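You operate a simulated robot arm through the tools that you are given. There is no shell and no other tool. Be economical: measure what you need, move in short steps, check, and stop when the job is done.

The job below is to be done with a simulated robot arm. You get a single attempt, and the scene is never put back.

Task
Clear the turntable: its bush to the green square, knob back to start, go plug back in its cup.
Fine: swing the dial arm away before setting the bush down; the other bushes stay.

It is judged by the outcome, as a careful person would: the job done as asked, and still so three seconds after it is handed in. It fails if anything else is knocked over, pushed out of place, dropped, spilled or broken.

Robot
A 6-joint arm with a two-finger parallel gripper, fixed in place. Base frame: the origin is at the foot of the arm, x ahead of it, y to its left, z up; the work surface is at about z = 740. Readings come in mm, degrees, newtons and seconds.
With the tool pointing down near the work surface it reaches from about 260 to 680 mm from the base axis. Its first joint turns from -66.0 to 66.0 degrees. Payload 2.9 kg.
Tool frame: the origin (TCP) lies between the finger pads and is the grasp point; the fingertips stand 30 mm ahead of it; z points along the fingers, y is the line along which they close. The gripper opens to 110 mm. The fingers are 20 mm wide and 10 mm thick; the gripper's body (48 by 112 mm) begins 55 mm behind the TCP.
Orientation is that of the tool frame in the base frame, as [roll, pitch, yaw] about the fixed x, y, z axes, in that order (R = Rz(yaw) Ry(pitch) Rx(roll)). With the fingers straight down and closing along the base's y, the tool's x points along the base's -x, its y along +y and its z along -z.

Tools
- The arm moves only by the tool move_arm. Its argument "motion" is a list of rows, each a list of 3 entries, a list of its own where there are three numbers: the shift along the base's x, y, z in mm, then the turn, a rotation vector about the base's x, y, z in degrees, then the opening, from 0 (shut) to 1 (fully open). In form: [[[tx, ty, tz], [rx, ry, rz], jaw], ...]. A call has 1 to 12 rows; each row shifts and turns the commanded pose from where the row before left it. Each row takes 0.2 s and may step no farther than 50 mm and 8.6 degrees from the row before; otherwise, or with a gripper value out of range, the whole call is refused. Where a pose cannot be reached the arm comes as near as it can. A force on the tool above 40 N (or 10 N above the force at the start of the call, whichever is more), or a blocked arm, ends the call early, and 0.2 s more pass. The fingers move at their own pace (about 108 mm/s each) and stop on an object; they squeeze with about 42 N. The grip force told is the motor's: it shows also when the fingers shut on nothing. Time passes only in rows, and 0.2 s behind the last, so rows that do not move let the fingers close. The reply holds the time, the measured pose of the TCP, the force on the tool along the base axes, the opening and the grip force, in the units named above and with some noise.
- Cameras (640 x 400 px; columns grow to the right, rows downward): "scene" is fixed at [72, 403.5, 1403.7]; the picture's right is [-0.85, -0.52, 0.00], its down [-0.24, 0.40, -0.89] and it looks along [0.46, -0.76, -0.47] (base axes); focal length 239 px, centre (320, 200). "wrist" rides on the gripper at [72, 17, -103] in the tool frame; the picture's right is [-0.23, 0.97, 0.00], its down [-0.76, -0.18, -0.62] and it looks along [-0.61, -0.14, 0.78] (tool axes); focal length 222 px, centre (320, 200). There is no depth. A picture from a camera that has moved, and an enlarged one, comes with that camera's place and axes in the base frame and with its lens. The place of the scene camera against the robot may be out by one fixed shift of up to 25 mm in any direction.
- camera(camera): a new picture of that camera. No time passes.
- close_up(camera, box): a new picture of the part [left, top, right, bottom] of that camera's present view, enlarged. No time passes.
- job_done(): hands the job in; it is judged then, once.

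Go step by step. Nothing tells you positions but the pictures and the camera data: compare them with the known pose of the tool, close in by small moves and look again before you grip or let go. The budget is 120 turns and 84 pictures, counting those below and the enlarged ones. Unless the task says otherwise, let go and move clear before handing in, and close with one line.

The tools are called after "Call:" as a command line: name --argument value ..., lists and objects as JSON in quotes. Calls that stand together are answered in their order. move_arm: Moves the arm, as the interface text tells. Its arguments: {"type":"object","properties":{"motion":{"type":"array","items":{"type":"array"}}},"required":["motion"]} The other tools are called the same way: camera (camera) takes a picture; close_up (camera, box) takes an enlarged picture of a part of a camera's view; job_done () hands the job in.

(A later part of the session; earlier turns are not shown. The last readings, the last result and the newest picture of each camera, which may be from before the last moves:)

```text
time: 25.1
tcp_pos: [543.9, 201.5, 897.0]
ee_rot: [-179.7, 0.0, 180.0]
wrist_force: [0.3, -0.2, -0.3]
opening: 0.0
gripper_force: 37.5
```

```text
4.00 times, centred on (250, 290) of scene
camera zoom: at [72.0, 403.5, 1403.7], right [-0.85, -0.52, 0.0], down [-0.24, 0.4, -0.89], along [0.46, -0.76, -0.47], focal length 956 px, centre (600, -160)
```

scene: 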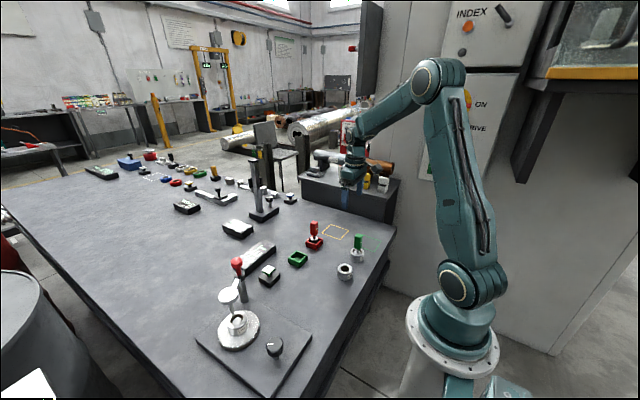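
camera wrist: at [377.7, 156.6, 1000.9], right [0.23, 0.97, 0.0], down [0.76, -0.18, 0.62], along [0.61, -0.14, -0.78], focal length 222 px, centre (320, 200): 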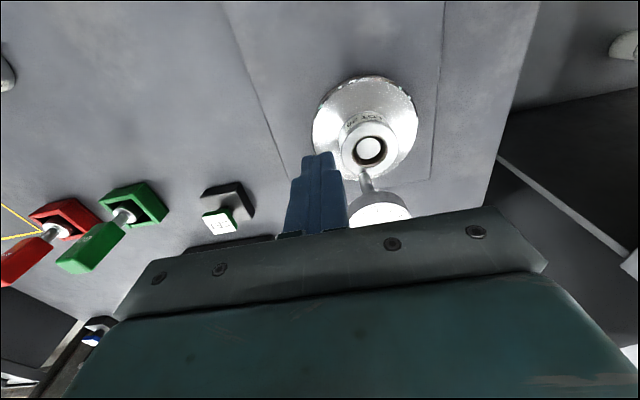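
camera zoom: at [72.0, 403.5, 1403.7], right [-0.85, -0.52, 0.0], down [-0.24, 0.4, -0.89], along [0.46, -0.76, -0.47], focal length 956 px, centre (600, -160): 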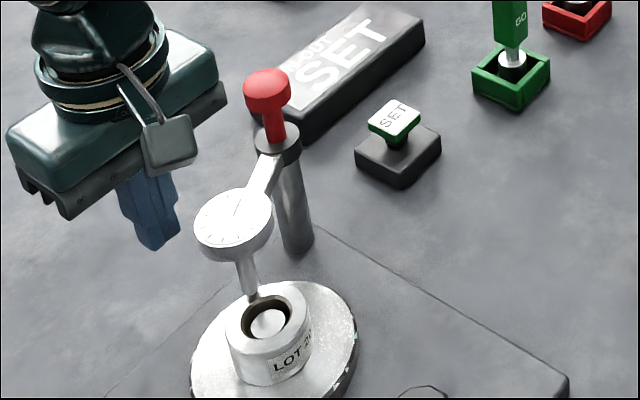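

A clear view: the fingers are on the far side of the dial. I'll push slowly toward -x,-y.

Call:
move_arm --motion '[[[-5, -4, 0], [0, 0, 0], 0], [[-4, -3, 0], [0, 0, 0], 0], [[-3, -2, 0], [0, 0, 0], 0], [[-3, -1.5, 0], [0, 0, 0], 0], [[-3, -1, 0], [0, 0, 0], 0], [[-3, -1, 0], [0, 0, 0], 0], [[-3, -1, 0], [0, 0, 0], 0], [[0, 0, 0], [0, 0, 0], 0]]'

Call:
close_up --camera "scene" --box '[200, 240, 300, 340]'

```text
time: 26.9
tcp_pos: [519.8, 187.8, 897.6]
ee_rot: [-179.8, 0.0, 179.9]
wrist_force: [0.3, -0.5, 0.1]
opening: 0.0
gripper_force: 38.3
```

```text
4.00 times, centred on (250, 290) of scene
camera zoom: at [72.0, 403.5, 1403.7], right [-0.85, -0.52, 0.0], down [-0.24, 0.4, -0.89], along [0.46, -0.76, -0.47], focal length 956 px, centre (600, -160)
```

zoom: 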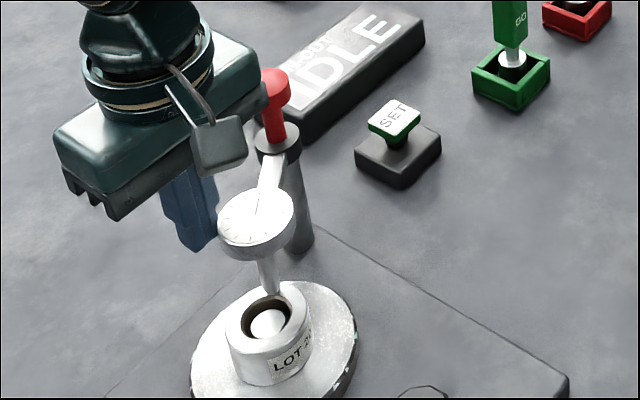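

It swings freely this way and the sign flipped to IDLE. I'll continue along the arc.

Call:
move_arm --motion '[[[-5, -2, 0], [0, 0, 0], 0], [[-5, -2, 0], [0, 0, 0], 0], [[-7, -3, 0], [0, 0, 0], 0], [[-7, -4, 0], [0, 0, 0], 0], [[-7, -5, 0], [0, 0, 0], 0], [[-8, -7, 0], [0, 0, 0], 0], [[-8, -9, 0], [0, 0, 0], 0], [[0, 0, 0], [0, 0, 0], 0]]'

Call:
close_up --camera "scene" --box '[200, 240, 300, 340]'

```text
time: 28.6
tcp_pos: [472.2, 154.1, 897.5]
ee_rot: [-179.9, 0.0, 179.9]
wrist_force: [0.3, -0.8, 0.6]
opening: 0.0
gripper_force: 37.8
```

```text
4.00 times, centred on (250, 290) of scene
camera zoom: at [72.0, 403.5, 1403.7], right [-0.85, -0.52, 0.0], down [-0.24, 0.4, -0.89], along [0.46, -0.76, -0.47], focal length 956 px, centre (600, -160)
```

zoom: 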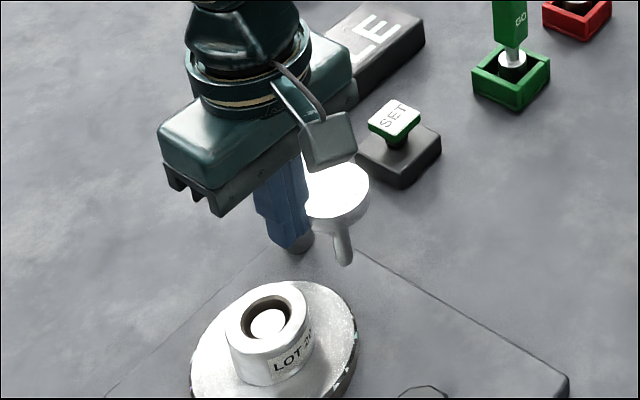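

The dial is off the bush and the bush hasn't moved. I'll swing it farther for gripper clearance.

Call:
move_arm --motion '[[[-6, -9, 0], [0, 0, 0], 0], [[-6, -9, 0], [0, 0, 0], 0], [[-4, -11, 0], [0, 0, 0], 0], [[-3, -11, 0], [0, 0, 0], 0], [[-1, -11, 0], [0, 0, 0], 0], [[0, -11, 0], [0, 0, 0], 0], [[0, 0, 0], [0, 0, 0], 0]]'

Call:
close_up --camera "scene" --box '[200, 240, 300, 340]'

```text
time: 29.5
tcp_pos: [458.8, 132.6, 896.3]
ee_rot: [179.2, 0.7, -178.9]
wrist_force: [3.1, 9.4, -3.2]
opening: 0.1
gripper_force: 37.6
stopped in row 4: the force on the tool passed its limit (the readings are from after the stop); the commanded pose is now the measured one
```

```text
4.00 times, centred on (250, 290) of scene
camera zoom: at [72.1, 403.8, 1403.6], right [-0.85, -0.52, 0.0], down [-0.24, 0.4, -0.89], along [0.46, -0.76, -0.46], focal length 956 px, centre (600, -160)
```

zoom: 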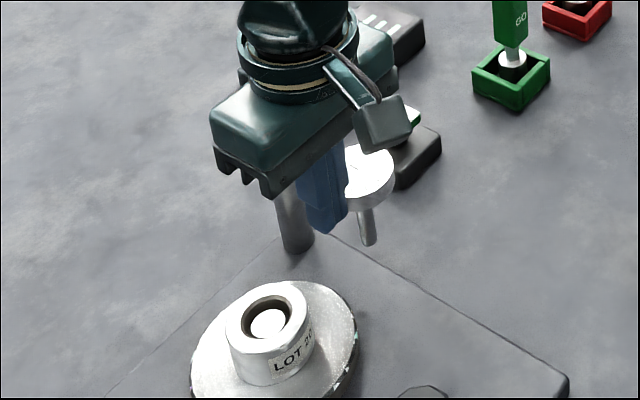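

The dial arm has reached its other stop, clear of the bush. I'll back off, rise, and turn the tool 90° so the gripper stays clear of the dial when I take the bush.

Call:
move_arm --motion '[[[3, 12, 0], [-0.8, 0.7, -1.1], 0], [[5, 15, 30], [0, 0, 0], 0], [[5, 15, 40], [0, 0, -8], 0.4], [[6, 5, 35], [0, 0, -8], 0.8], [[0, 0, 0], [0, 0, -8], 0.9], [[0, 0, 0], [0, 0, -8], 0.9], [[0, 0, 0], [0, 0, -8], 0.9], [[0, 0, 0], [0, 0, -8], 0.9], [[0, 0, 0], [0, 0, -8], 0.9], [[0, 0, 0], [0, 0, -8], 0.9], [[0, 0, 0], [0, 0, -8], 0.9], [[0, 0, 0], [0, 0, -8], 0.9]]'

Call:
move_arm --motion '[[[0, 0, 0], [0, 0, -8], 0.9], [[0, 0, 0], [0, 0, -2], 0.9], [[0, 0, 0], [0, 0, 0], 0.9]]'

Call:
camera --camera "wrist"

Call:
camera --camera "scene"

```text
time: 32.1
tcp_pos: [477.6, 178.2, 1002.6]
ee_rot: [-179.8, -0.1, 99.6]
wrist_force: [0.1, 0.6, -0.5]
opening: 99.0
gripper_force: 0.0
```

```text
time: 32.9
tcp_pos: [476.4, 177.1, 1002.0]
ee_rot: [-179.8, -0.1, 89.7]
wrist_force: [0.0, -0.1, -0.3]
opening: 98.7
gripper_force: 0.0
```

```text
34 pictures are left
camera wrist: at [494.9, 250.4, 1107.1], right [0.97, -0.23, 0.0], down [-0.18, -0.76, 0.62], along [-0.15, -0.6, -0.78], focal length 222 px, centre (320, 200)
```

wrist: 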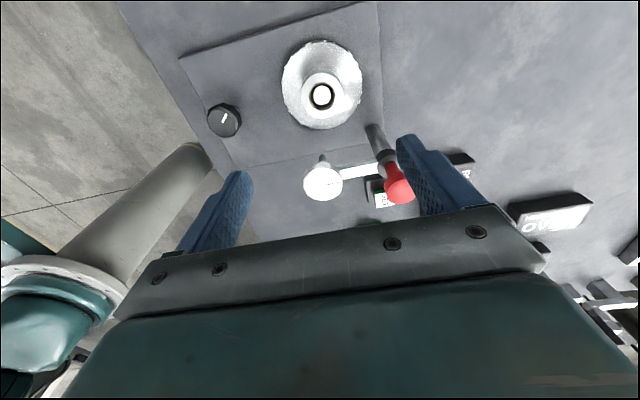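

```text
33 pictures are left
```

scene: 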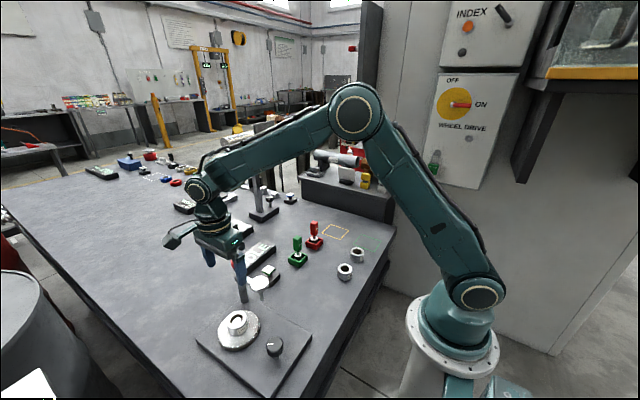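

The view is clear. I'll take close-ups of the bush and knob for precision.

Call:
close_up --camera "wrist" --box '[190, 30, 380, 150]'

```text
3.33 times, centred on (285, 90) of wrist
camera zoom: at [494.9, 250.4, 1107.1], right [0.97, -0.23, 0.0], down [-0.18, -0.76, 0.62], along [-0.15, -0.6, -0.78], focal length 740 px, centre (437, 567)
```

zoom: 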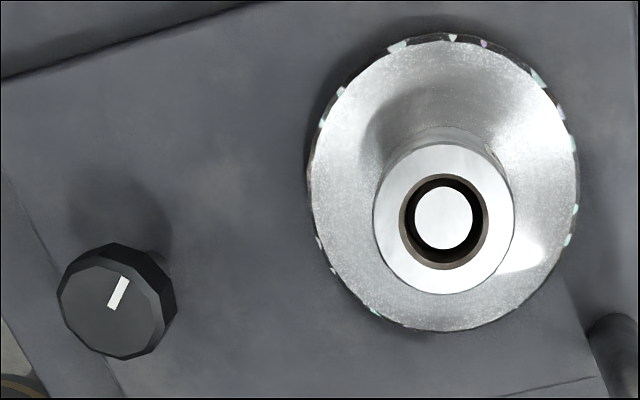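

The bush is centred near (481,181) and is 52 mm across. I'll descend part-way and check.

Call:
move_arm --motion '[[[4, 4, -40], [0, 0, 0], 0.9], [[0, 0, -45], [0, 0, 0], 0.9], [[0, 0, -45], [0, 0, 0], 0.9], [[0, 0, 0], [0, 0, 0], 0.9]]'

Call:
camera --camera "wrist"

Call:
close_up --camera "scene" --box '[190, 250, 290, 360]'

```text
time: 33.9
tcp_pos: [481.3, 182.7, 869.4]
ee_rot: [-179.9, -0.1, 89.9]
wrist_force: [0.3, -0.1, -0.2]
opening: 99.1
gripper_force: 0.1
```

```text
31 pictures are left
camera wrist: at [499.0, 254.2, 975.5], right [0.97, -0.23, 0.0], down [-0.18, -0.76, 0.62], along [-0.15, -0.6, -0.78], focal length 222 px, centre (320, 200)
```

wrist: 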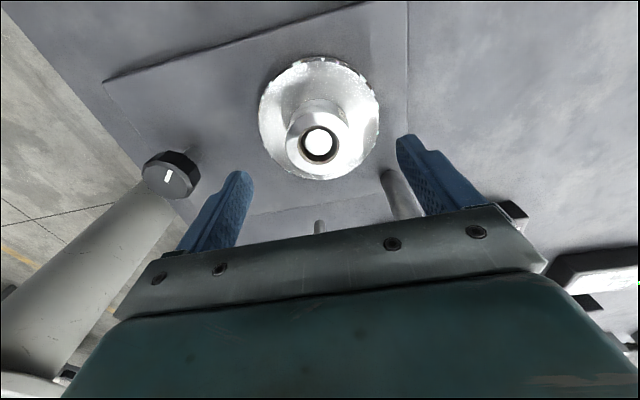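

```text
3.64 times, centred on (240, 305) of scene
camera zoom: at [72.0, 403.5, 1403.7], right [-0.85, -0.52, 0.0], down [-0.24, 0.4, -0.89], along [0.46, -0.76, -0.47], focal length 869 px, centre (611, -182)
```

zoom: 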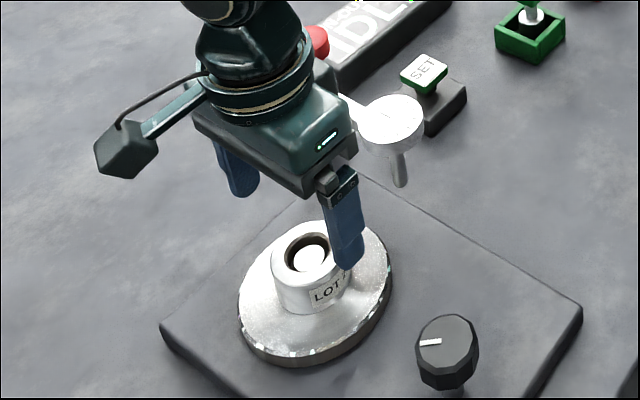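

Aligned. I'll descend to grasp height.

Call:
move_arm --motion '[[[0, -1, -30], [0, 0, 0], 0.9], [[0, 0, -20], [0, 0, 0], 0.9], [[0, 0, -8], [0, 0, 0], 0.9], [[0, 0, 0], [0, 0, 0], 0.9]]'

Call:
close_up --camera "scene" --box '[190, 270, 290, 370]'

```text
time: 34.9
tcp_pos: [481.8, 180.4, 813.8]
ee_rot: [-179.7, 0.1, 89.7]
wrist_force: [-0.6, 0.2, 0.2]
opening: 99.0
gripper_force: 0.1
```

```text
4.00 times, centred on (240, 320) of scene
camera zoom: at [72.0, 403.5, 1403.7], right [-0.85, -0.52, 0.0], down [-0.24, 0.4, -0.89], along [0.46, -0.76, -0.47], focal length 956 px, centre (640, -280)
```

zoom: 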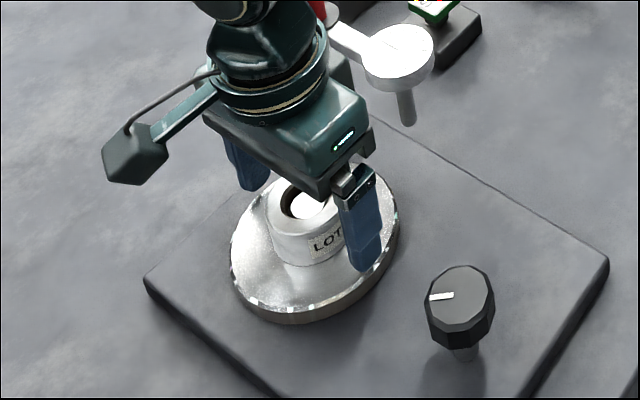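

The tips are just above the disc, so I'll close on the bush here.

Call:
move_arm --motion '[[[0, 0, 0], [0, 0, 0], 0.3], [[0, 0, 0], [0, 0, 0], 0.3], [[0, 0, 0], [0, 0, 0], 0.3]]'

```text
time: 35.7
tcp_pos: [480.7, 179.6, 813.5]
ee_rot: [-179.8, -0.1, 89.8]
wrist_force: [-5.2, -0.6, 0.3]
opening: 53.4
gripper_force: 41.8
```

Held at 53 mm. I'll lift straight up and check.

Call:
move_arm --motion '[[[0, 0, 10], [0, 0, 0], 0.3], [[0, 0, 25], [0, 0, 0], 0.3], [[0, 0, 40], [0, 0, 0], 0.3], [[0, 0, 45], [0, 0, 0], 0.3], [[0, 0, 45], [0, 0, 0], 0.3], [[0, 0, 0], [0, 0, 0], 0.3]]'

Call:
camera --camera "scene"

```text
time: 37.1
tcp_pos: [481.7, 182.2, 981.3]
ee_rot: [-179.9, 0.0, 89.8]
wrist_force: [-0.1, 0.5, -3.6]
opening: 53.5
gripper_force: 41.9
```

```text
28 pictures are left
```

scene: 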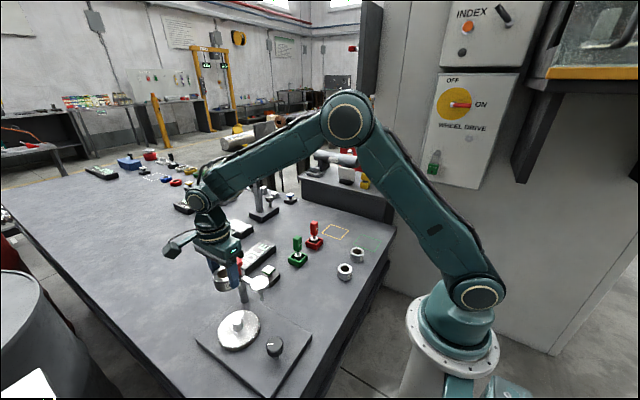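

The bush is off the mandrel and the table things are undisturbed. I'll carry it over to the green square, centred at about (330,-405).

Call:
move_arm --motion '[[[-11.6, -45, 0], [0, 0, 0], 0.3], [[-11.6, -45, 0], [0, 0, 0], 0.3], [[-11.6, -45, 0], [0, 0, 0], 0.3], [[-11.6, -45, 0], [0, 0, 0], 0.3], [[-11.6, -45, 0], [0, 0, 0], 0.3], [[-11.6, -45, 0], [0, 0, 0], 0.3], [[-11.6, -45, 0], [0, 0, 0], 0.3], [[-11.6, -45, 0], [0, 0, 0], 0.3], [[-11.6, -45, 0], [0, 0, 0], 0.3], [[-11.6, -45, 0], [0, 0, 0], 0.3]]'

Call:
move_arm --motion '[[[-11.6, -45, 0], [0, 0, 0], 0.3], [[-12, -46, 0], [0, 0, 0], 0.3], [[-12, -46, 0], [0, 0, 0], 0.3], [[0, 0, -40], [0, 0, 0], 0.3], [[0, 0, 0], [0, 0, 0], 0.3]]'

Call:
camera --camera "wrist"

Call:
close_up --camera "scene" --box '[310, 170, 410, 290]'

```text
time: 39.3
tcp_pos: [366.3, -270.3, 978.6]
ee_rot: [-179.8, 0.0, 89.9]
wrist_force: [0.7, 0.5, -3.1]
opening: 53.7
gripper_force: 42.1
```

```text
time: 40.5
tcp_pos: [330.9, -406.6, 938.5]
ee_rot: [-179.8, -0.2, 89.8]
wrist_force: [0.3, -0.5, -4.1]
opening: 53.6
gripper_force: 42.3
```

```text
27 pictures are left
camera wrist: at [347.8, -334.2, 1043.7], right [0.97, -0.23, 0.0], down [-0.18, -0.76, 0.62], along [-0.15, -0.6, -0.78], focal length 222 px, centre (320, 200)
```

wrist: 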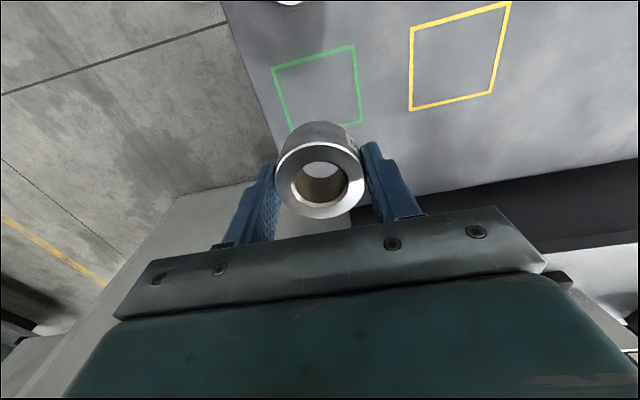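

```text
3.33 times, centred on (360, 230) of scene
camera zoom: at [72.0, 403.5, 1403.7], right [-0.85, -0.52, 0.0], down [-0.24, 0.4, -0.89], along [0.46, -0.76, -0.47], focal length 797 px, centre (187, 100)
```

zoom: 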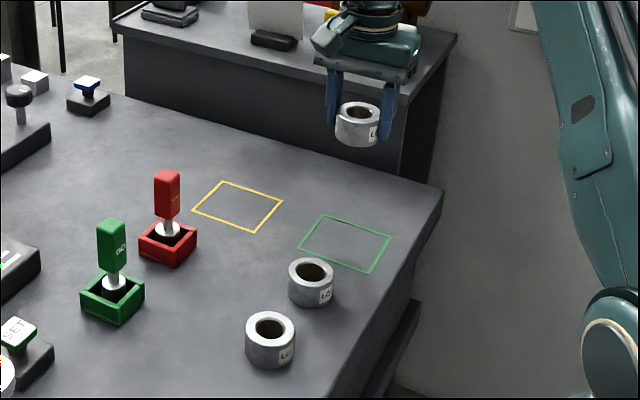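

Over the square, with under 3 mm error. I'll descend with a small correction to +y.

Call:
move_arm --motion '[[[0, 2.5, -45], [0, 0, 0], 0.3], [[0, 0, -45], [0, 0, 0], 0.3], [[0, 0, -35], [0, 0, 0], 0.3], [[0, 0, -12], [0, 0, 0], 0.3], [[0, 0, 0], [0, 0, 0], 0.3]]'

Call:
close_up --camera "wrist" --box '[220, 60, 420, 240]'

Call:
close_up --camera "scene" --box '[320, 200, 400, 290]'

```text
time: 41.7
tcp_pos: [330.6, -402.9, 800.9]
ee_rot: [-179.8, -0.1, 89.8]
wrist_force: [-1.0, 0.0, -4.0]
opening: 53.5
gripper_force: 41.7
```

```text
2.22 times, centred on (320, 150) of wrist
camera zoom: at [347.4, -331.1, 906.5], right [0.97, -0.23, 0.0], down [-0.18, -0.76, 0.62], along [-0.15, -0.6, -0.78], focal length 494 px, centre (320, 311)
```

zoom: 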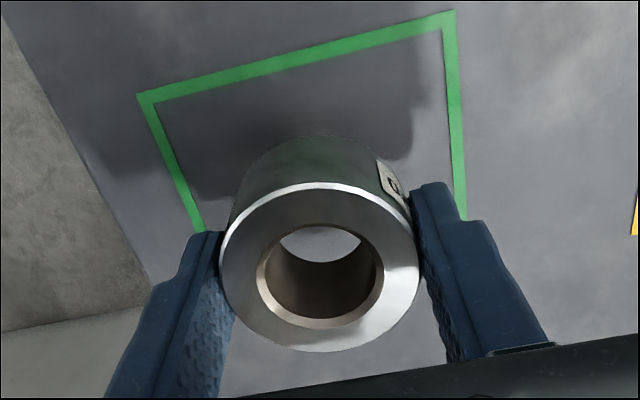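

```text
4.44 times, centred on (360, 245) of scene
camera zoom: at [72.0, 403.5, 1403.7], right [-0.85, -0.52, 0.0], down [-0.24, 0.4, -0.89], along [0.46, -0.76, -0.47], focal length 1062 px, centre (142, 0)
```

zoom: 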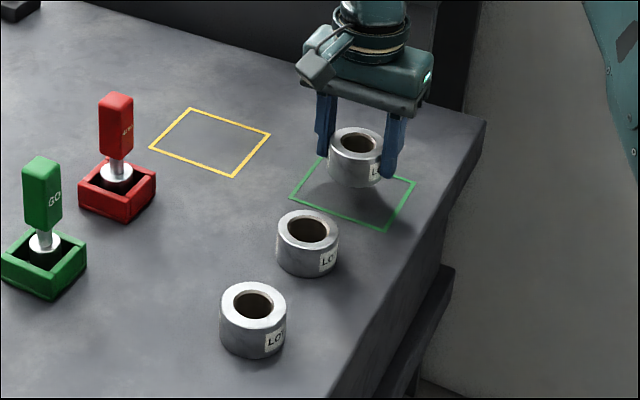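

Centred well over the square, hovering about 20 mm. I'll lower slowly until contact.

Call:
move_arm --motion '[[[0, 0, -8], [0, 0, 0], 0.3], [[0, 0, -6], [0, 0, 0], 0.3], [[0, 0, -3], [0, 0, 0], 0.3], [[0, 0, 0], [0, 0, 0], 0.3]]'

```text
time: 42.7
tcp_pos: [329.5, -403.2, 784.0]
ee_rot: [-179.8, 0.0, 89.8]
wrist_force: [-0.2, -0.6, -4.0]
opening: 53.7
gripper_force: 41.7
```

Call:
move_arm --motion '[[[0, 0, -2], [0, 0, 0], 0.3], [[0, 0, -2], [0, 0, 0], 0.3], [[0, 0, 0], [0, 0, 0], 0.3]]'

Call:
close_up --camera "scene" --box '[330, 210, 400, 280]'

```text
time: 43.5
tcp_pos: [329.6, -403.5, 781.1]
ee_rot: [-179.9, -0.1, 89.8]
wrist_force: [0.6, -0.3, -2.8]
opening: 53.6
gripper_force: 41.9
```

```text
5.71 times, centred on (365, 245) of scene
camera zoom: at [72.0, 403.5, 1403.7], right [-0.85, -0.52, 0.0], down [-0.24, 0.4, -0.89], along [0.46, -0.76, -0.47], focal length 1366 px, centre (63, -57)
```

zoom: 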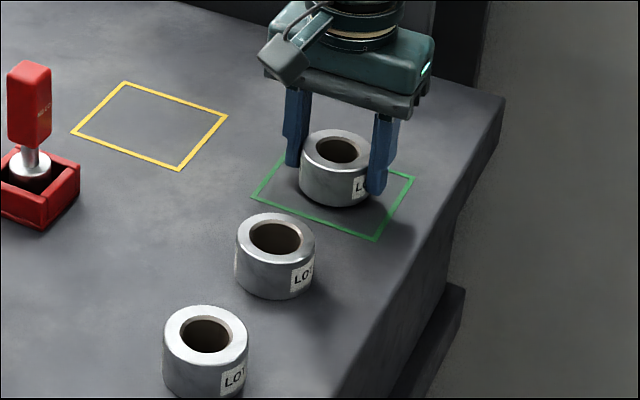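

Still slightly above the table, so I'll lower by single millimetres.

Call:
move_arm --motion '[[[0, 0, -1.5], [0, 0, 0], 0.3], [[0, 0, -1.5], [0, 0, 0], 0.3], [[0, 0, 0], [0, 0, 0], 0.3]]'

```text
time: 44.3
tcp_pos: [329.3, -403.9, 777.2]
ee_rot: [-179.7, -0.1, 89.9]
wrist_force: [0.0, 0.6, -3.7]
opening: 53.5
gripper_force: 42.1
```

Call:
move_arm --motion '[[[0, 0, -1.5], [0, 0, 0], 0.3], [[0, 0, -1], [0, 0, 0], 0.3], [[0, 0, 0], [0, 0, 0], 0.3]]'

```text
time: 45.1
tcp_pos: [330.6, -404.1, 778.5]
ee_rot: [-179.8, 0.0, 89.8]
wrist_force: [-8.3, 6.1, 32.0]
opening: 53.5
gripper_force: 42.0
```

It has touched down. I'll ease off, open, and rise clear.

Call:
move_arm --motion '[[[0, 0, 2], [0, 0, 0], 0.3], [[0, 0, 0], [0, 0, 0], 0.3], [[0, 0, 0], [0, 0, 0], 0.55], [[0, 0, 0], [0, 0, 0], 0.75], [[0, 0, 0], [0, 0, 0], 0.75], [[0, 0, 30], [0, 0, 0], 0.75], [[0, 0, 40], [0, 0, 0], 0.75], [[0, 0, 45], [0, 0, 0], 0.75], [[0, 0, 45], [0, 0, 0], 0.75], [[0, 0, 0], [0, 0, 0], 0.6]]'

Call:
close_up --camera "scene" --box '[330, 210, 400, 280]'

```text
time: 47.3
tcp_pos: [331.0, -402.9, 938.3]
ee_rot: [-179.8, -0.2, 89.8]
wrist_force: [-0.5, -0.1, 0.4]
opening: 66.3
gripper_force: 0.1
```

```text
5.71 times, centred on (365, 245) of scene
camera zoom: at [72.0, 403.5, 1403.7], right [-0.85, -0.52, 0.0], down [-0.24, 0.4, -0.89], along [0.46, -0.76, -0.47], focal length 1366 px, centre (63, -57)
```

zoom: 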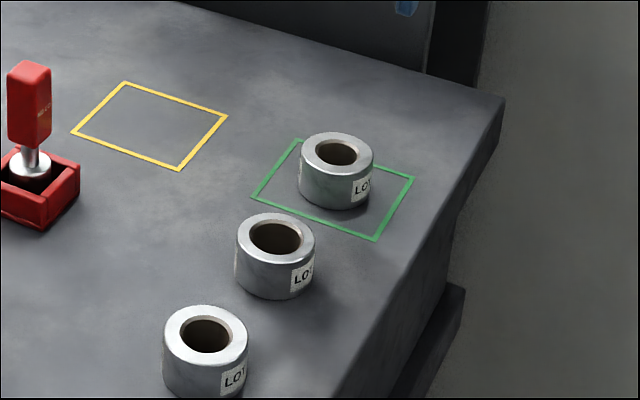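

The bush stands inside the green square and the other bushes are unmoved. Next is the knob: I'll travel back over it, turning the tool back to its original yaw on the way.

Call:
move_arm --motion '[[[4, 45, 4], [0, 0, 8], 0.6], [[4, 45, 4], [0, 0, 8], 0.6], [[4, 45, 4], [0, 0, 8], 0.6], [[4, 45, 4], [0, 0, 8], 0.6], [[0, 45, 4], [0, 0, 8], 0.6], [[0, 45, 4], [0, 0, 8], 0.6], [[0, 45, 4], [0, 0, 8], 0.6], [[0, 45, 4], [0, 0, 8], 0.6], [[0, 45, 4], [0, 0, 8], 0.6], [[0, 45, 4], [0, 0, 8], 0.6], [[0, 45, 0], [0, 0, 8], 0.6], [[0, 45, 0], [0, 0, 2], 0.6]]'

Call:
move_arm --motion '[[[0, 43, 0], [0, 0, 0], 0.8], [[0, 0, 0], [0, 0, 0], 0.8]]'

Call:
camera --camera "wrist"

Call:
close_up --camera "scene" --box '[190, 300, 320, 400]'

```text
time: 49.9
tcp_pos: [344.7, 137.6, 978.4]
ee_rot: [-179.8, -0.1, 179.8]
wrist_force: [-0.1, -0.8, 0.2]
opening: 66.1
gripper_force: 0.1
```

```text
time: 50.5
tcp_pos: [345.0, 180.7, 978.1]
ee_rot: [-179.8, -0.1, 179.9]
wrist_force: [0.5, -0.1, 0.3]
opening: 88.0
gripper_force: 0.0
```

```text
21 pictures are left
camera wrist: at [272.4, 198.1, 1083.2], right [0.23, 0.97, 0.0], down [0.76, -0.18, 0.62], along [0.6, -0.15, -0.78], focal length 222 px, centre (320, 200)
```

wrist: 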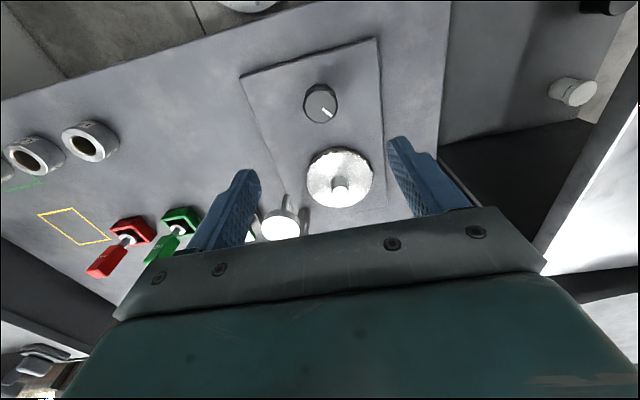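

```text
4.00 times, centred on (255, 350) of scene
camera zoom: at [72.0, 403.6, 1403.7], right [-0.85, -0.52, 0.0], down [-0.24, 0.4, -0.89], along [0.46, -0.76, -0.47], focal length 956 px, centre (580, -400)
```

zoom: 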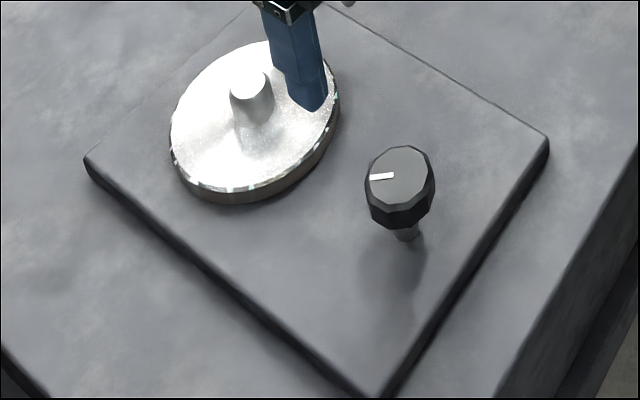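

There are no marks around the knob, so "start" must be a mechanical end stop that I'll have to feel for. I'll descend over the knob (about (346,180), top 813).

Call:
move_arm --motion '[[[1, -0.5, -45], [0, 0, 0], 0.8], [[0, 0, -45], [0, 0, 0], 0.8], [[0, 0, -45], [0, 0, 0], 0.8], [[0, 0, -25], [0, 0, 0], 0.8], [[0, 0, -13], [0, 0, 0], 0.8], [[0, 0, 0], [0, 0, 0], 0.8]]'

Call:
camera --camera "wrist"

```text
time: 51.9
tcp_pos: [346.5, 179.1, 804.9]
ee_rot: [-179.8, -0.2, 179.8]
wrist_force: [0.2, 0.3, 0.2]
opening: 87.6
gripper_force: 0.1
```

```text
19 pictures are left
camera wrist: at [274.1, 196.8, 909.3], right [0.23, 0.97, 0.0], down [0.76, -0.18, 0.62], along [0.6, -0.15, -0.78], focal length 222 px, centre (320, 200)
```

wrist: 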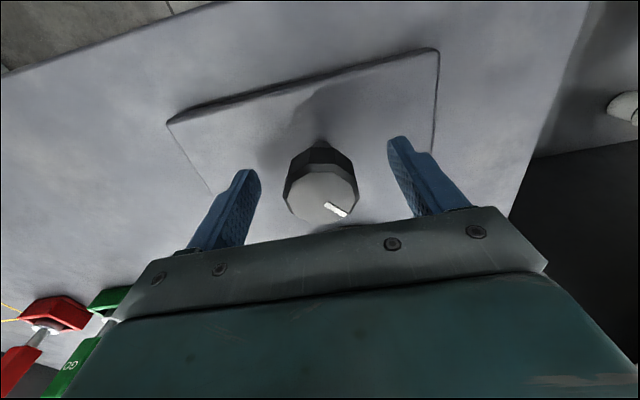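

Centred on the knob. I'll grip it and turn one small step clockwise (toward +x), then look.

Call:
move_arm --motion '[[[0, 0, 0], [0, 0, 0], 0.25], [[0, 0, 0], [0, 0, 0], 0.25], [[0, 0, 0], [0, 0, 0], 0.25], [[0, 0, 0], [0, 0, -5], 0.25], [[0, 0, 0], [0, 0, -5], 0.25], [[0, 0, 0], [0, 0, -5], 0.25], [[0, 0, 0], [0, 0, 0], 0.25]]'

Call:
close_up --camera "wrist" --box '[250, 120, 390, 240]'

```text
time: 53.5
tcp_pos: [345.6, 179.2, 805.6]
ee_rot: [-179.7, -0.3, 164.9]
wrist_force: [-6.2, 7.8, 1.5]
opening: 41.7
gripper_force: 45.0
```

```text
3.33 times, centred on (320, 180) of wrist
camera zoom: at [281.2, 215.6, 909.6], right [0.48, 0.88, 0.0], down [0.69, -0.37, 0.62], along [0.55, -0.3, -0.78], focal length 740 px, centre (320, 267)
```

zoom: 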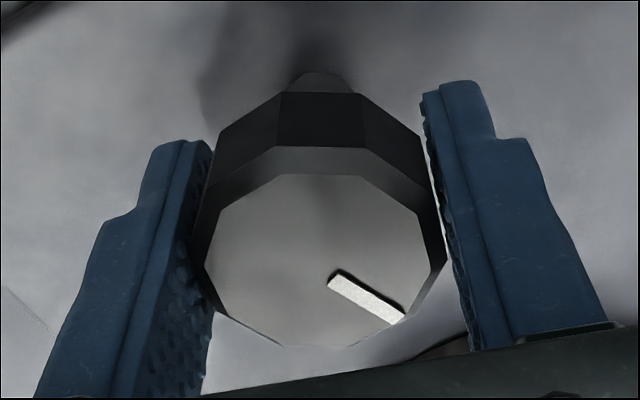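

The knob turned with the grip; the pointer is now about 30° from +x. I'll continue and watch for a stop.

Call:
move_arm --motion '[[[0, 0, 0], [0, 0, -5], 0.25], [[0, 0, 0], [0, 0, -5], 0.25], [[0, 0, 0], [0, 0, -5], 0.25], [[0, 0, 0], [0, 0, -5], 0.25], [[0, 0, 0], [0, 0, -5], 0.25], [[0, 0, 0], [0, 0, 0], 0.25]]'

Call:
close_up --camera "wrist" --box '[250, 120, 390, 240]'

```text
time: 54.9
tcp_pos: [345.4, 179.5, 804.4]
ee_rot: [-179.8, -0.3, 139.7]
wrist_force: [-12.9, 7.7, 5.3]
opening: 41.6
gripper_force: 44.8
```

```text
3.33 times, centred on (320, 180) of wrist
camera zoom: at [302.2, 239.3, 909.6], right [0.8, 0.6, 0.0], down [0.47, -0.63, 0.62], along [0.37, -0.5, -0.78], focal length 740 px, centre (320, 267)
```

zoom: 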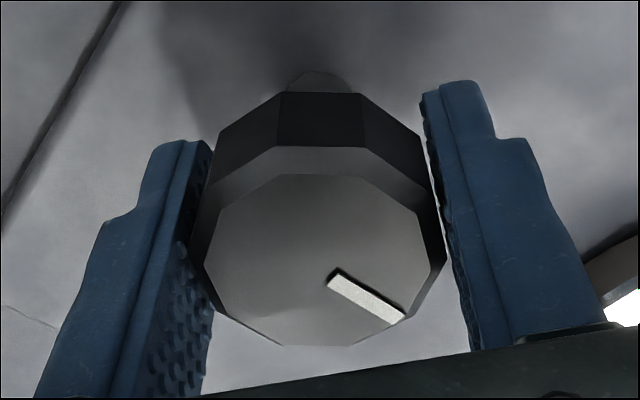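

It's still turning freely with the grip; the pointer now aims about +x toward the disc. I'll go on in small steps to see if a stop is here.

Call:
move_arm --motion '[[[0, 0, 0], [0, 0, -4], 0.25], [[0, 0, 0], [0, 0, -4], 0.25], [[0, 0, 0], [0, 0, -4], 0.25], [[0, 0, 0], [0, 0, -4], 0.25], [[0, 0, 0], [0, 0, -4], 0.25], [[0, 0, 0], [0, 0, 0], 0.25]]'

Call:
close_up --camera "wrist" --box '[250, 120, 390, 240]'

```text
time: 56.3
tcp_pos: [344.9, 179.7, 803.7]
ee_rot: [-179.6, -0.1, 119.7]
wrist_force: [-16.0, -1.1, 12.9]
opening: 41.8
gripper_force: 45.3
```

```text
3.33 times, centred on (320, 180) of wrist
camera zoom: at [324.9, 250.5, 909.5], right [0.96, 0.29, -0.01], down [0.23, -0.75, 0.62], along [0.17, -0.6, -0.78], focal length 740 px, centre (320, 267)
```

zoom: 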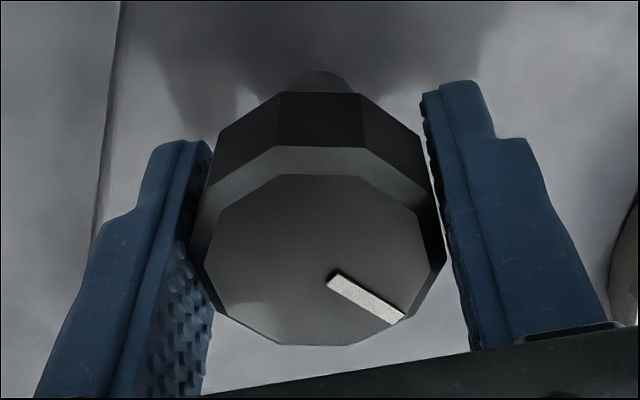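

No stop yet after 60°. I'll keep going.

Call:
move_arm --motion '[[[0, 0, 0], [0, 0, -5], 0.25], [[0, 0, 0], [0, 0, -5], 0.25], [[0, 0, 0], [0, 0, -5], 0.25], [[0, 0, 0], [0, 0, -5], 0.25], [[0, 0, 0], [0, 0, -5], 0.25], [[0, 0, 0], [0, 0, -5], 0.25], [[0, 0, 0], [0, 0, 0], 0.25]]'

Call:
close_up --camera "wrist" --box '[250, 120, 390, 240]'

```text
time: 57.9
tcp_pos: [344.5, 178.5, 805.4]
ee_rot: [-179.6, -0.1, 89.7]
wrist_force: [-24.1, -2.5, 25.6]
opening: 41.8
gripper_force: 45.0
```

```text
3.33 times, centred on (320, 180) of wrist
camera zoom: at [362.9, 251.2, 909.3], right [0.97, -0.23, -0.01], down [-0.18, -0.76, 0.62], along [-0.15, -0.61, -0.78], focal length 740 px, centre (320, 267)
```

zoom: 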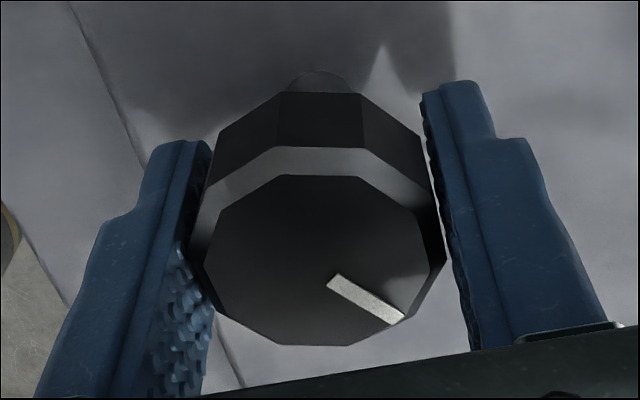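

There's no stop in 90°, though side force is building from the grip. I'll release, rise a little and look at the knob, disc and sign for any effect.

Call:
move_arm --motion '[[[0, 0, 0], [0, 0, 0], 0.8], [[0, 0, 0], [0, 0, 0], 0.8], [[0, 0, 35], [0, 0, 0], 0.8], [[0, 0, 45], [0, 0, 0], 0.8], [[0, 0, 45], [0, 0, 0], 0.8], [[0, 0, 0], [0, 0, 0], 0.8]]'

Call:
close_up --camera "scene" --box '[190, 230, 320, 400]'

Call:
close_up --camera "wrist" --box '[240, 40, 440, 200]'

```text
time: 59.3
tcp_pos: [347.2, 181.1, 930.4]
ee_rot: [-179.8, -0.2, 89.9]
wrist_force: [0.7, -0.3, 0.3]
opening: 88.0
gripper_force: 0.1
```

```text
2.35 times, centred on (255, 315) of scene
camera zoom: at [72.0, 403.5, 1403.7], right [-0.85, -0.52, 0.0], down [-0.24, 0.4, -0.89], along [0.46, -0.76, -0.47], focal length 562 px, centre (473, -71)
```

zoom: 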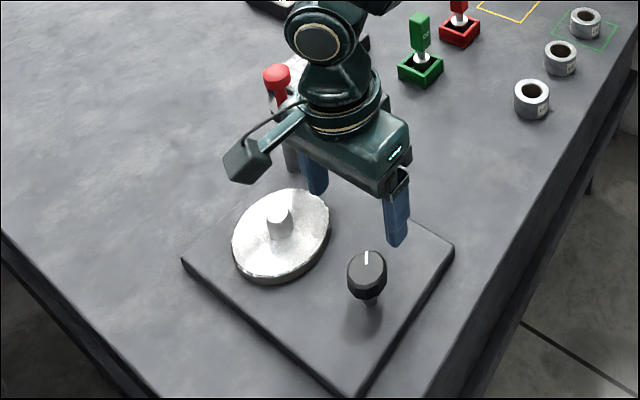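

```text
2.50 times, centred on (340, 120) of wrist
camera zoom: at [363.9, 252.8, 1035.1], right [0.97, -0.23, 0.0], down [-0.18, -0.76, 0.62], along [-0.15, -0.6, -0.78], focal length 555 px, centre (270, 400)
```

zoom: 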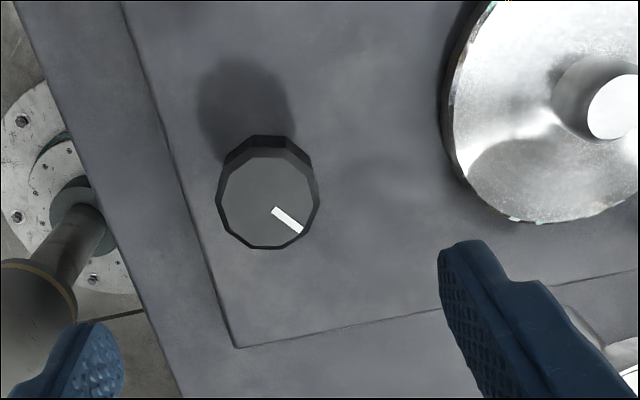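

The knob stays where turned and the pointer is now about -49°. I'll regrip, slightly better centred, and keep turning clockwise to look for a stop.

Call:
move_arm --motion '[[[-2, -1.5, -45], [0, 0, 0], 0.8], [[0, 0, -45], [0, 0, 0], 0.8], [[0, 0, -35], [0, 0, 0], 0.8], [[0, 0, 0], [0, 0, 0], 0.25], [[0, 0, 0], [0, 0, 0], 0.25], [[0, 0, 0], [0, 0, 0], 0.25], [[0, 0, 0], [0, 0, -6], 0.25], [[0, 0, 0], [0, 0, -6], 0.25], [[0, 0, 0], [0, 0, -6], 0.25], [[0, 0, 0], [0, 0, -6], 0.25], [[0, 0, 0], [0, 0, -6], 0.25], [[0, 0, 0], [0, 0, 0], 0.25]]'

Call:
close_up --camera "wrist" --box '[250, 120, 390, 240]'

```text
time: 61.9
tcp_pos: [345.0, 180.1, 804.6]
ee_rot: [-179.8, -0.2, 59.8]
wrist_force: [-6.7, 10.6, 11.0]
opening: 41.6
gripper_force: 44.8
```

```text
3.33 times, centred on (320, 180) of wrist
camera zoom: at [395.6, 232.8, 910.0], right [0.73, -0.69, 0.0], down [-0.54, -0.57, 0.62], along [-0.43, -0.45, -0.78], focal length 740 px, centre (320, 267)
```

zoom: 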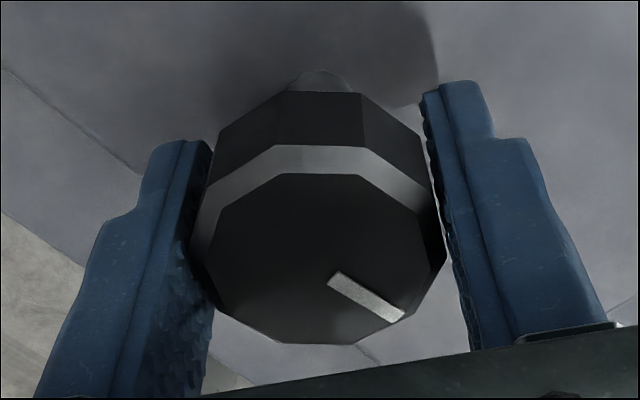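

Still turning freely; I'll go on another 48°.

Call:
move_arm --motion '[[[0, 0, 0], [0, 0, -6], 0.25], [[0, 0, 0], [0, 0, -6], 0.25], [[0, 0, 0], [0, 0, -6], 0.25], [[0, 0, 0], [0, 0, -6], 0.25], [[0, 0, 0], [0, 0, -6], 0.25], [[0, 0, 0], [0, 0, -6], 0.25], [[0, 0, 0], [0, 0, -6], 0.25], [[0, 0, 0], [0, 0, -6], 0.25], [[0, 0, 0], [0, 0, 0], 0.25]]'

Call:
close_up --camera "wrist" --box '[250, 120, 390, 240]'

```text
time: 63.0
tcp_pos: [343.0, 179.4, 805.3]
ee_rot: [-179.1, -0.2, 35.6]
wrist_force: [-4.2, 2.2, 2.0]
opening: 41.6
gripper_force: 44.7
out of reach, approached as far as the arm can: row 5
stopped in row 5: the force on the tool passed its limit (the readings are from after the stop); the commanded pose is now the measured one
```

```text
3.33 times, centred on (320, 180) of wrist
camera zoom: at [413.1, 206.5, 909.6], right [0.38, -0.92, -0.02], down [-0.72, -0.31, 0.62], along [-0.58, -0.23, -0.78], focal length 740 px, centre (320, 267)
```

zoom: 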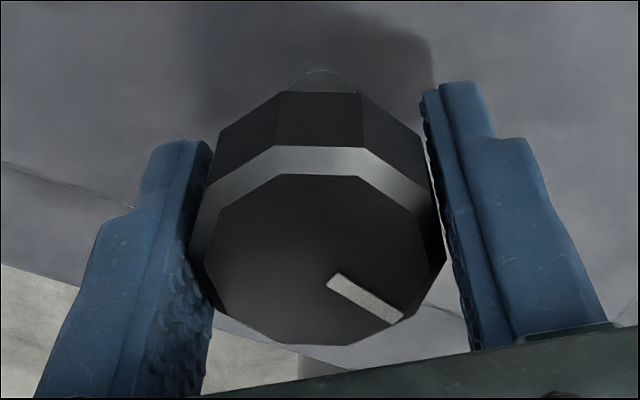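

That's the wrist's own limit, not the knob's; the knob still turns. I'll release, rotate the open gripper back around it, regrip and carry on.

Call:
move_arm --motion '[[[1.5, 0.5, 0], [0, 0, 0], 0.8], [[0, 0, 0], [0, 0, 0], 0.8], [[0, 0, 10], [0, 0, 8], 0.8], [[0, 0, 0], [0, 0, 8], 0.8], [[0, 0, 0], [0, 0, 8], 0.8], [[0, 0, 0], [0, 0, 8], 0.8], [[0, 0, 0], [0, 0, 8], 0.8], [[0, 0, 0], [0, 0, 8], 0.8], [[0, 0, 0], [0, 0, 8], 0.8], [[0, 0, 0], [0, 0, 8], 0.8], [[0, 0, 0], [0, 0, 8], 0.8], [[0, 0, 0], [0, 0, 8], 0.8]]'

Call:
move_arm --motion '[[[0, 0, 0], [0, 0, 8], 0.8], [[0, 0, 0], [0, 0, 8], 0.8], [[0, 0, 0], [0, 0, 8], 0.8], [[0, 0, 0], [0, 0, 8], 0.8], [[0, 0, 0], [0, 0, 8], 0.8], [[0, 0, 0], [0, 0, 8], 0.8], [[0, 0, 0], [0, 0, 8], 0.8], [[0, 0, 0], [0, 0, 8], 0.8], [[0, 0, 0], [0, 0, 8], 0.8], [[0, 0, 0], [0, 0, 0], 0.8]]'

```text
time: 65.6
tcp_pos: [345.3, 179.9, 814.7]
ee_rot: [-179.2, -0.3, 115.6]
wrist_force: [0.0, 0.0, -0.4]
opening: 88.0
gripper_force: 0.0
```

```text
time: 67.8
tcp_pos: [346.1, 179.1, 815.5]
ee_rot: [-179.2, -0.3, -172.4]
wrist_force: [-0.3, 0.5, 0.0]
opening: 88.0
gripper_force: 0.1
```

I'll go further round to gain a longer stroke, straighten the tool, and regrip.

Call:
move_arm --motion '[[[0, 0, 0], [0.8, 0, 0], 0.8], [[0, 0, 0], [0, 0, 8], 0.8], [[0, 0, 0], [0, 0, 8], 0.8], [[0, 0, 0], [0, 0, 8], 0.8], [[0, 0, 0], [0, 0, 8], 0.8], [[0, 0, 0], [0, 0, 8], 0.8], [[0, 0, -10], [0, 0, 0], 0.8], [[0, 0, 0], [0, 0, 0], 0.25], [[0, 0, 0], [0, 0, 0], 0.25], [[0, 0, 0], [0, 0, 0], 0.25]]'

Call:
close_up --camera "wrist" --box '[250, 120, 390, 240]'

```text
time: 70.0
tcp_pos: [344.7, 179.4, 805.3]
ee_rot: [179.9, -0.1, -132.3]
wrist_force: [-6.1, 5.8, -1.0]
opening: 41.5
gripper_force: 44.9
```

```text
3.33 times, centred on (320, 180) of wrist
camera zoom: at [283.9, 138.2, 909.4], right [-0.57, 0.82, 0.0], down [0.65, 0.44, 0.62], along [0.51, 0.35, -0.78], focal length 740 px, centre (320, 267)
```

zoom: 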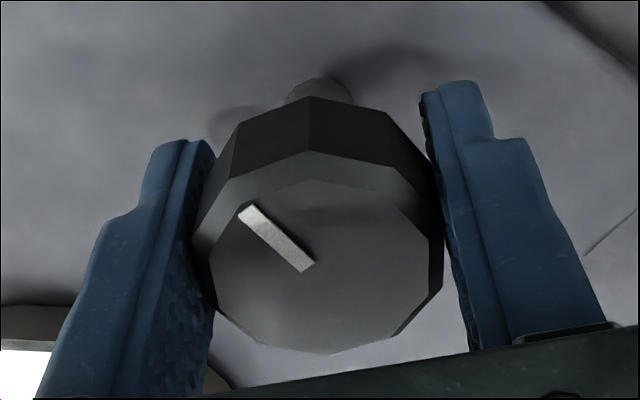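

Regripped with the pointer at about -103°. I'll turn clockwise another 66°.

Call:
move_arm --motion '[[[0, 0, 0], [0, 0, -6], 0.25], [[0, 0, 0], [0, 0, -6], 0.25], [[0, 0, 0], [0, 0, -6], 0.25], [[0, 0, 0], [0, 0, -6], 0.25], [[0, 0, 0], [0, 0, -6], 0.25], [[0, 0, 0], [0, 0, -6], 0.25], [[0, 0, 0], [0, 0, -6], 0.25], [[0, 0, 0], [0, 0, -6], 0.25], [[0, 0, 0], [0, 0, -6], 0.25], [[0, 0, 0], [0, 0, -6], 0.25], [[0, 0, 0], [0, 0, -6], 0.25], [[0, 0, 0], [0, 0, 0], 0.25]]'

Call:
close_up --camera "wrist" --box '[250, 120, 390, 240]'

```text
time: 72.6
tcp_pos: [344.8, 180.6, 804.5]
ee_rot: [180.0, -0.4, 161.5]
wrist_force: [-9.8, 15.4, -27.9]
opening: 41.6
gripper_force: 45.0
```

```text
3.33 times, centred on (320, 180) of wrist
camera zoom: at [282.1, 219.1, 909.7], right [0.52, 0.85, 0.0], down [0.67, -0.41, 0.62], along [0.53, -0.32, -0.79], focal length 740 px, centre (320, 267)
```

zoom: 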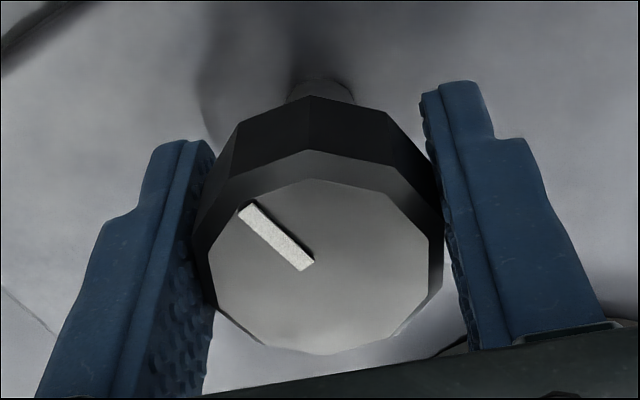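

Still free, with the pointer near -169°. I'll continue.

Call:
move_arm --motion '[[[0, 0, 0], [0, 0, -6], 0.25], [[0, 0, 0], [0, 0, -6], 0.25], [[0, 0, 0], [0, 0, -6], 0.25], [[0, 0, 0], [0, 0, -6], 0.25], [[0, 0, 0], [0, 0, -6], 0.25], [[0, 0, 0], [0, 0, -6], 0.25], [[0, 0, 0], [0, 0, -6], 0.25], [[0, 0, 0], [0, 0, -6], 0.25], [[0, 0, 0], [0, 0, 0], 0.25]]'

Call:
close_up --camera "wrist" --box '[250, 120, 390, 240]'

```text
time: 74.6
tcp_pos: [344.9, 179.3, 805.8]
ee_rot: [-179.9, -0.2, 113.5]
wrist_force: [-7.3, -6.2, 5.2]
opening: 41.7
gripper_force: 44.6
```

```text
3.33 times, centred on (320, 180) of wrist
camera zoom: at [332.0, 252.5, 909.8], right [0.98, 0.18, 0.0], down [0.14, -0.77, 0.62], along [0.11, -0.61, -0.78], focal length 740 px, centre (320, 267)
```

zoom: 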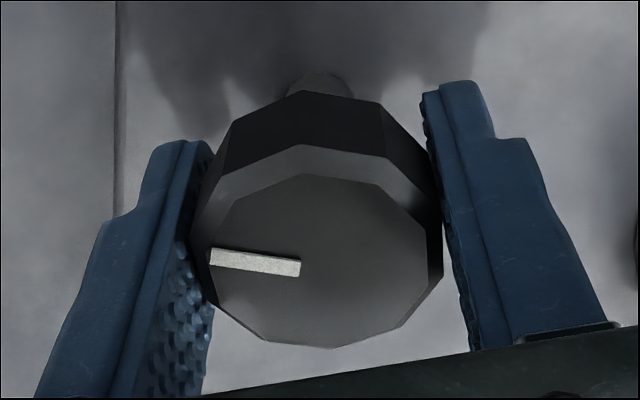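

The grip has now slipped: the knob hit a hard stop with the pointer exactly along -x (toward the robot). To judge which end is "start", I'll also find the other stop by turning back counter-clockwise.

Call:
move_arm --motion '[[[0, 0, 0], [0, 0, 8], 0.25], [[0, 0, 0], [0, 0, 8], 0.25], [[0, 0, 0], [0, 0, 8], 0.25], [[0, 0, 0], [0, 0, 8], 0.25], [[0, 0, 0], [0, 0, 8], 0.25], [[0, 0, 0], [0, 0, 8], 0.25], [[0, 0, 0], [0, 0, 8], 0.25], [[0, 0, 0], [0, 0, 8], 0.25], [[0, 0, 0], [0, 0, 8], 0.25], [[0, 0, 0], [0, 0, 8], 0.25], [[0, 0, 0], [0, 0, 8], 0.25], [[0, 0, 0], [0, 0, 0], 0.25]]'

Call:
move_arm --motion '[[[0, 0, 0], [0, 0, 8], 0.25], [[0, 0, 0], [0, 0, 8], 0.25], [[0, 0, 0], [0, 0, 8], 0.25], [[0, 0, 0], [0, 0, 8], 0.25], [[0, 0, 0], [0, 0, 8], 0.25], [[0, 0, 0], [0, 0, 8], 0.25], [[0, 0, 0], [0, 0, 8], 0.25], [[0, 0, 0], [0, 0, 0], 0.25]]'

```text
time: 77.2
tcp_pos: [345.5, 180.9, 805.6]
ee_rot: [179.9, -0.1, -158.2]
wrist_force: [-3.4, 13.1, 1.9]
opening: 41.5
gripper_force: 45.0
```

```text
time: 79.0
tcp_pos: [345.4, 181.1, 805.4]
ee_rot: [179.9, 0.0, -102.3]
wrist_force: [-7.4, 19.3, 4.4]
opening: 41.7
gripper_force: 45.3
```

The knob should now be near -36°. I'll release and rotate the open gripper back to regrip.

Call:
move_arm --motion '[[[0, 0, 0], [0, 0, 0], 0.8], [[0, -1, 0], [0, 0, 0], 0.8], [[0, 0, 10], [0, 0, -8], 0.8], [[0, 0, 0], [0, 0, -8], 0.8], [[0, 0, 0], [0, 0, -8], 0.8], [[0, 0, 0], [0, 0, -8], 0.8], [[0, 0, 0], [0, 0, -8], 0.8], [[0, 0, 0], [0, 0, -8], 0.8], [[0, 0, 0], [0, 0, -8], 0.8], [[0, 0, 0], [0, 0, -8], 0.8], [[0, 0, 0], [0, 0, -8], 0.8], [[0, 0, 0], [0, 0, -8], 0.8]]'

Call:
move_arm --motion '[[[0, 0, 0], [0, 0, -8], 0.8], [[0, 0, 0], [0, 0, -8], 0.8], [[0, 0, 0], [0, 0, -8], 0.8], [[0, 0, 0], [0, 0, -8], 0.8], [[0, 0, 0], [0, 0, -8], 0.8], [[0, 0, 0], [0, 0, -8], 0.8], [[0, 0, 0], [0, 0, -8], 0.8], [[0, 0, 0], [0, 0, -8], 0.8], [[0, 0, 0], [0, 0, -8], 0.8], [[0, 0, 0], [0, 0, -8], 0.8], [[0, 0, 0], [0, 0, -8], 0.8], [[0, 0, 0], [0, 0, 0], 0.8]]'

Call:
move_arm --motion '[[[0, 0, 0], [0, 0, -8], 0.8], [[0, 0, 0], [0, 0, -8], 0.8], [[0, 0, -10], [0, 0, 0], 0.8], [[0, 0, 0], [0, 0, 0], 0.25], [[0, 0, 0], [0, 0, 0], 0.25], [[0, 0, 0], [0, 0, 0], 0.25]]'

Call:
close_up --camera "wrist" --box '[250, 120, 390, 240]'

```text
time: 81.6
tcp_pos: [346.4, 177.4, 813.9]
ee_rot: [-180.0, -0.1, 177.4]
wrist_force: [-0.1, -0.6, -0.2]
opening: 87.9
gripper_force: 0.0
```

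```text
time: 84.2
tcp_pos: [347.8, 178.8, 814.3]
ee_rot: [-180.0, -0.2, 89.6]
wrist_force: [-0.1, 0.3, -0.3]
opening: 88.0
gripper_force: 0.0
```

```text
time: 85.6
tcp_pos: [343.8, 178.6, 804.8]
ee_rot: [-179.8, -0.1, 73.6]
wrist_force: [-11.8, 5.1, 4.1]
opening: 41.8
gripper_force: 44.8
```

```text
3.33 times, centred on (320, 180) of wrist
camera zoom: at [381.5, 243.6, 909.6], right [0.87, -0.49, 0.0], down [-0.38, -0.68, 0.62], along [-0.31, -0.54, -0.78], focal length 740 px, centre (320, 267)
```

zoom: 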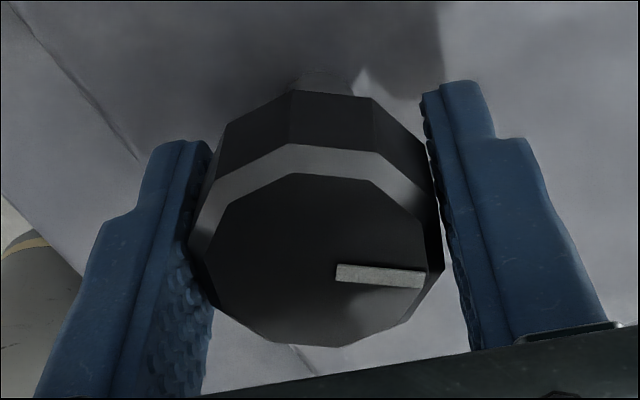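

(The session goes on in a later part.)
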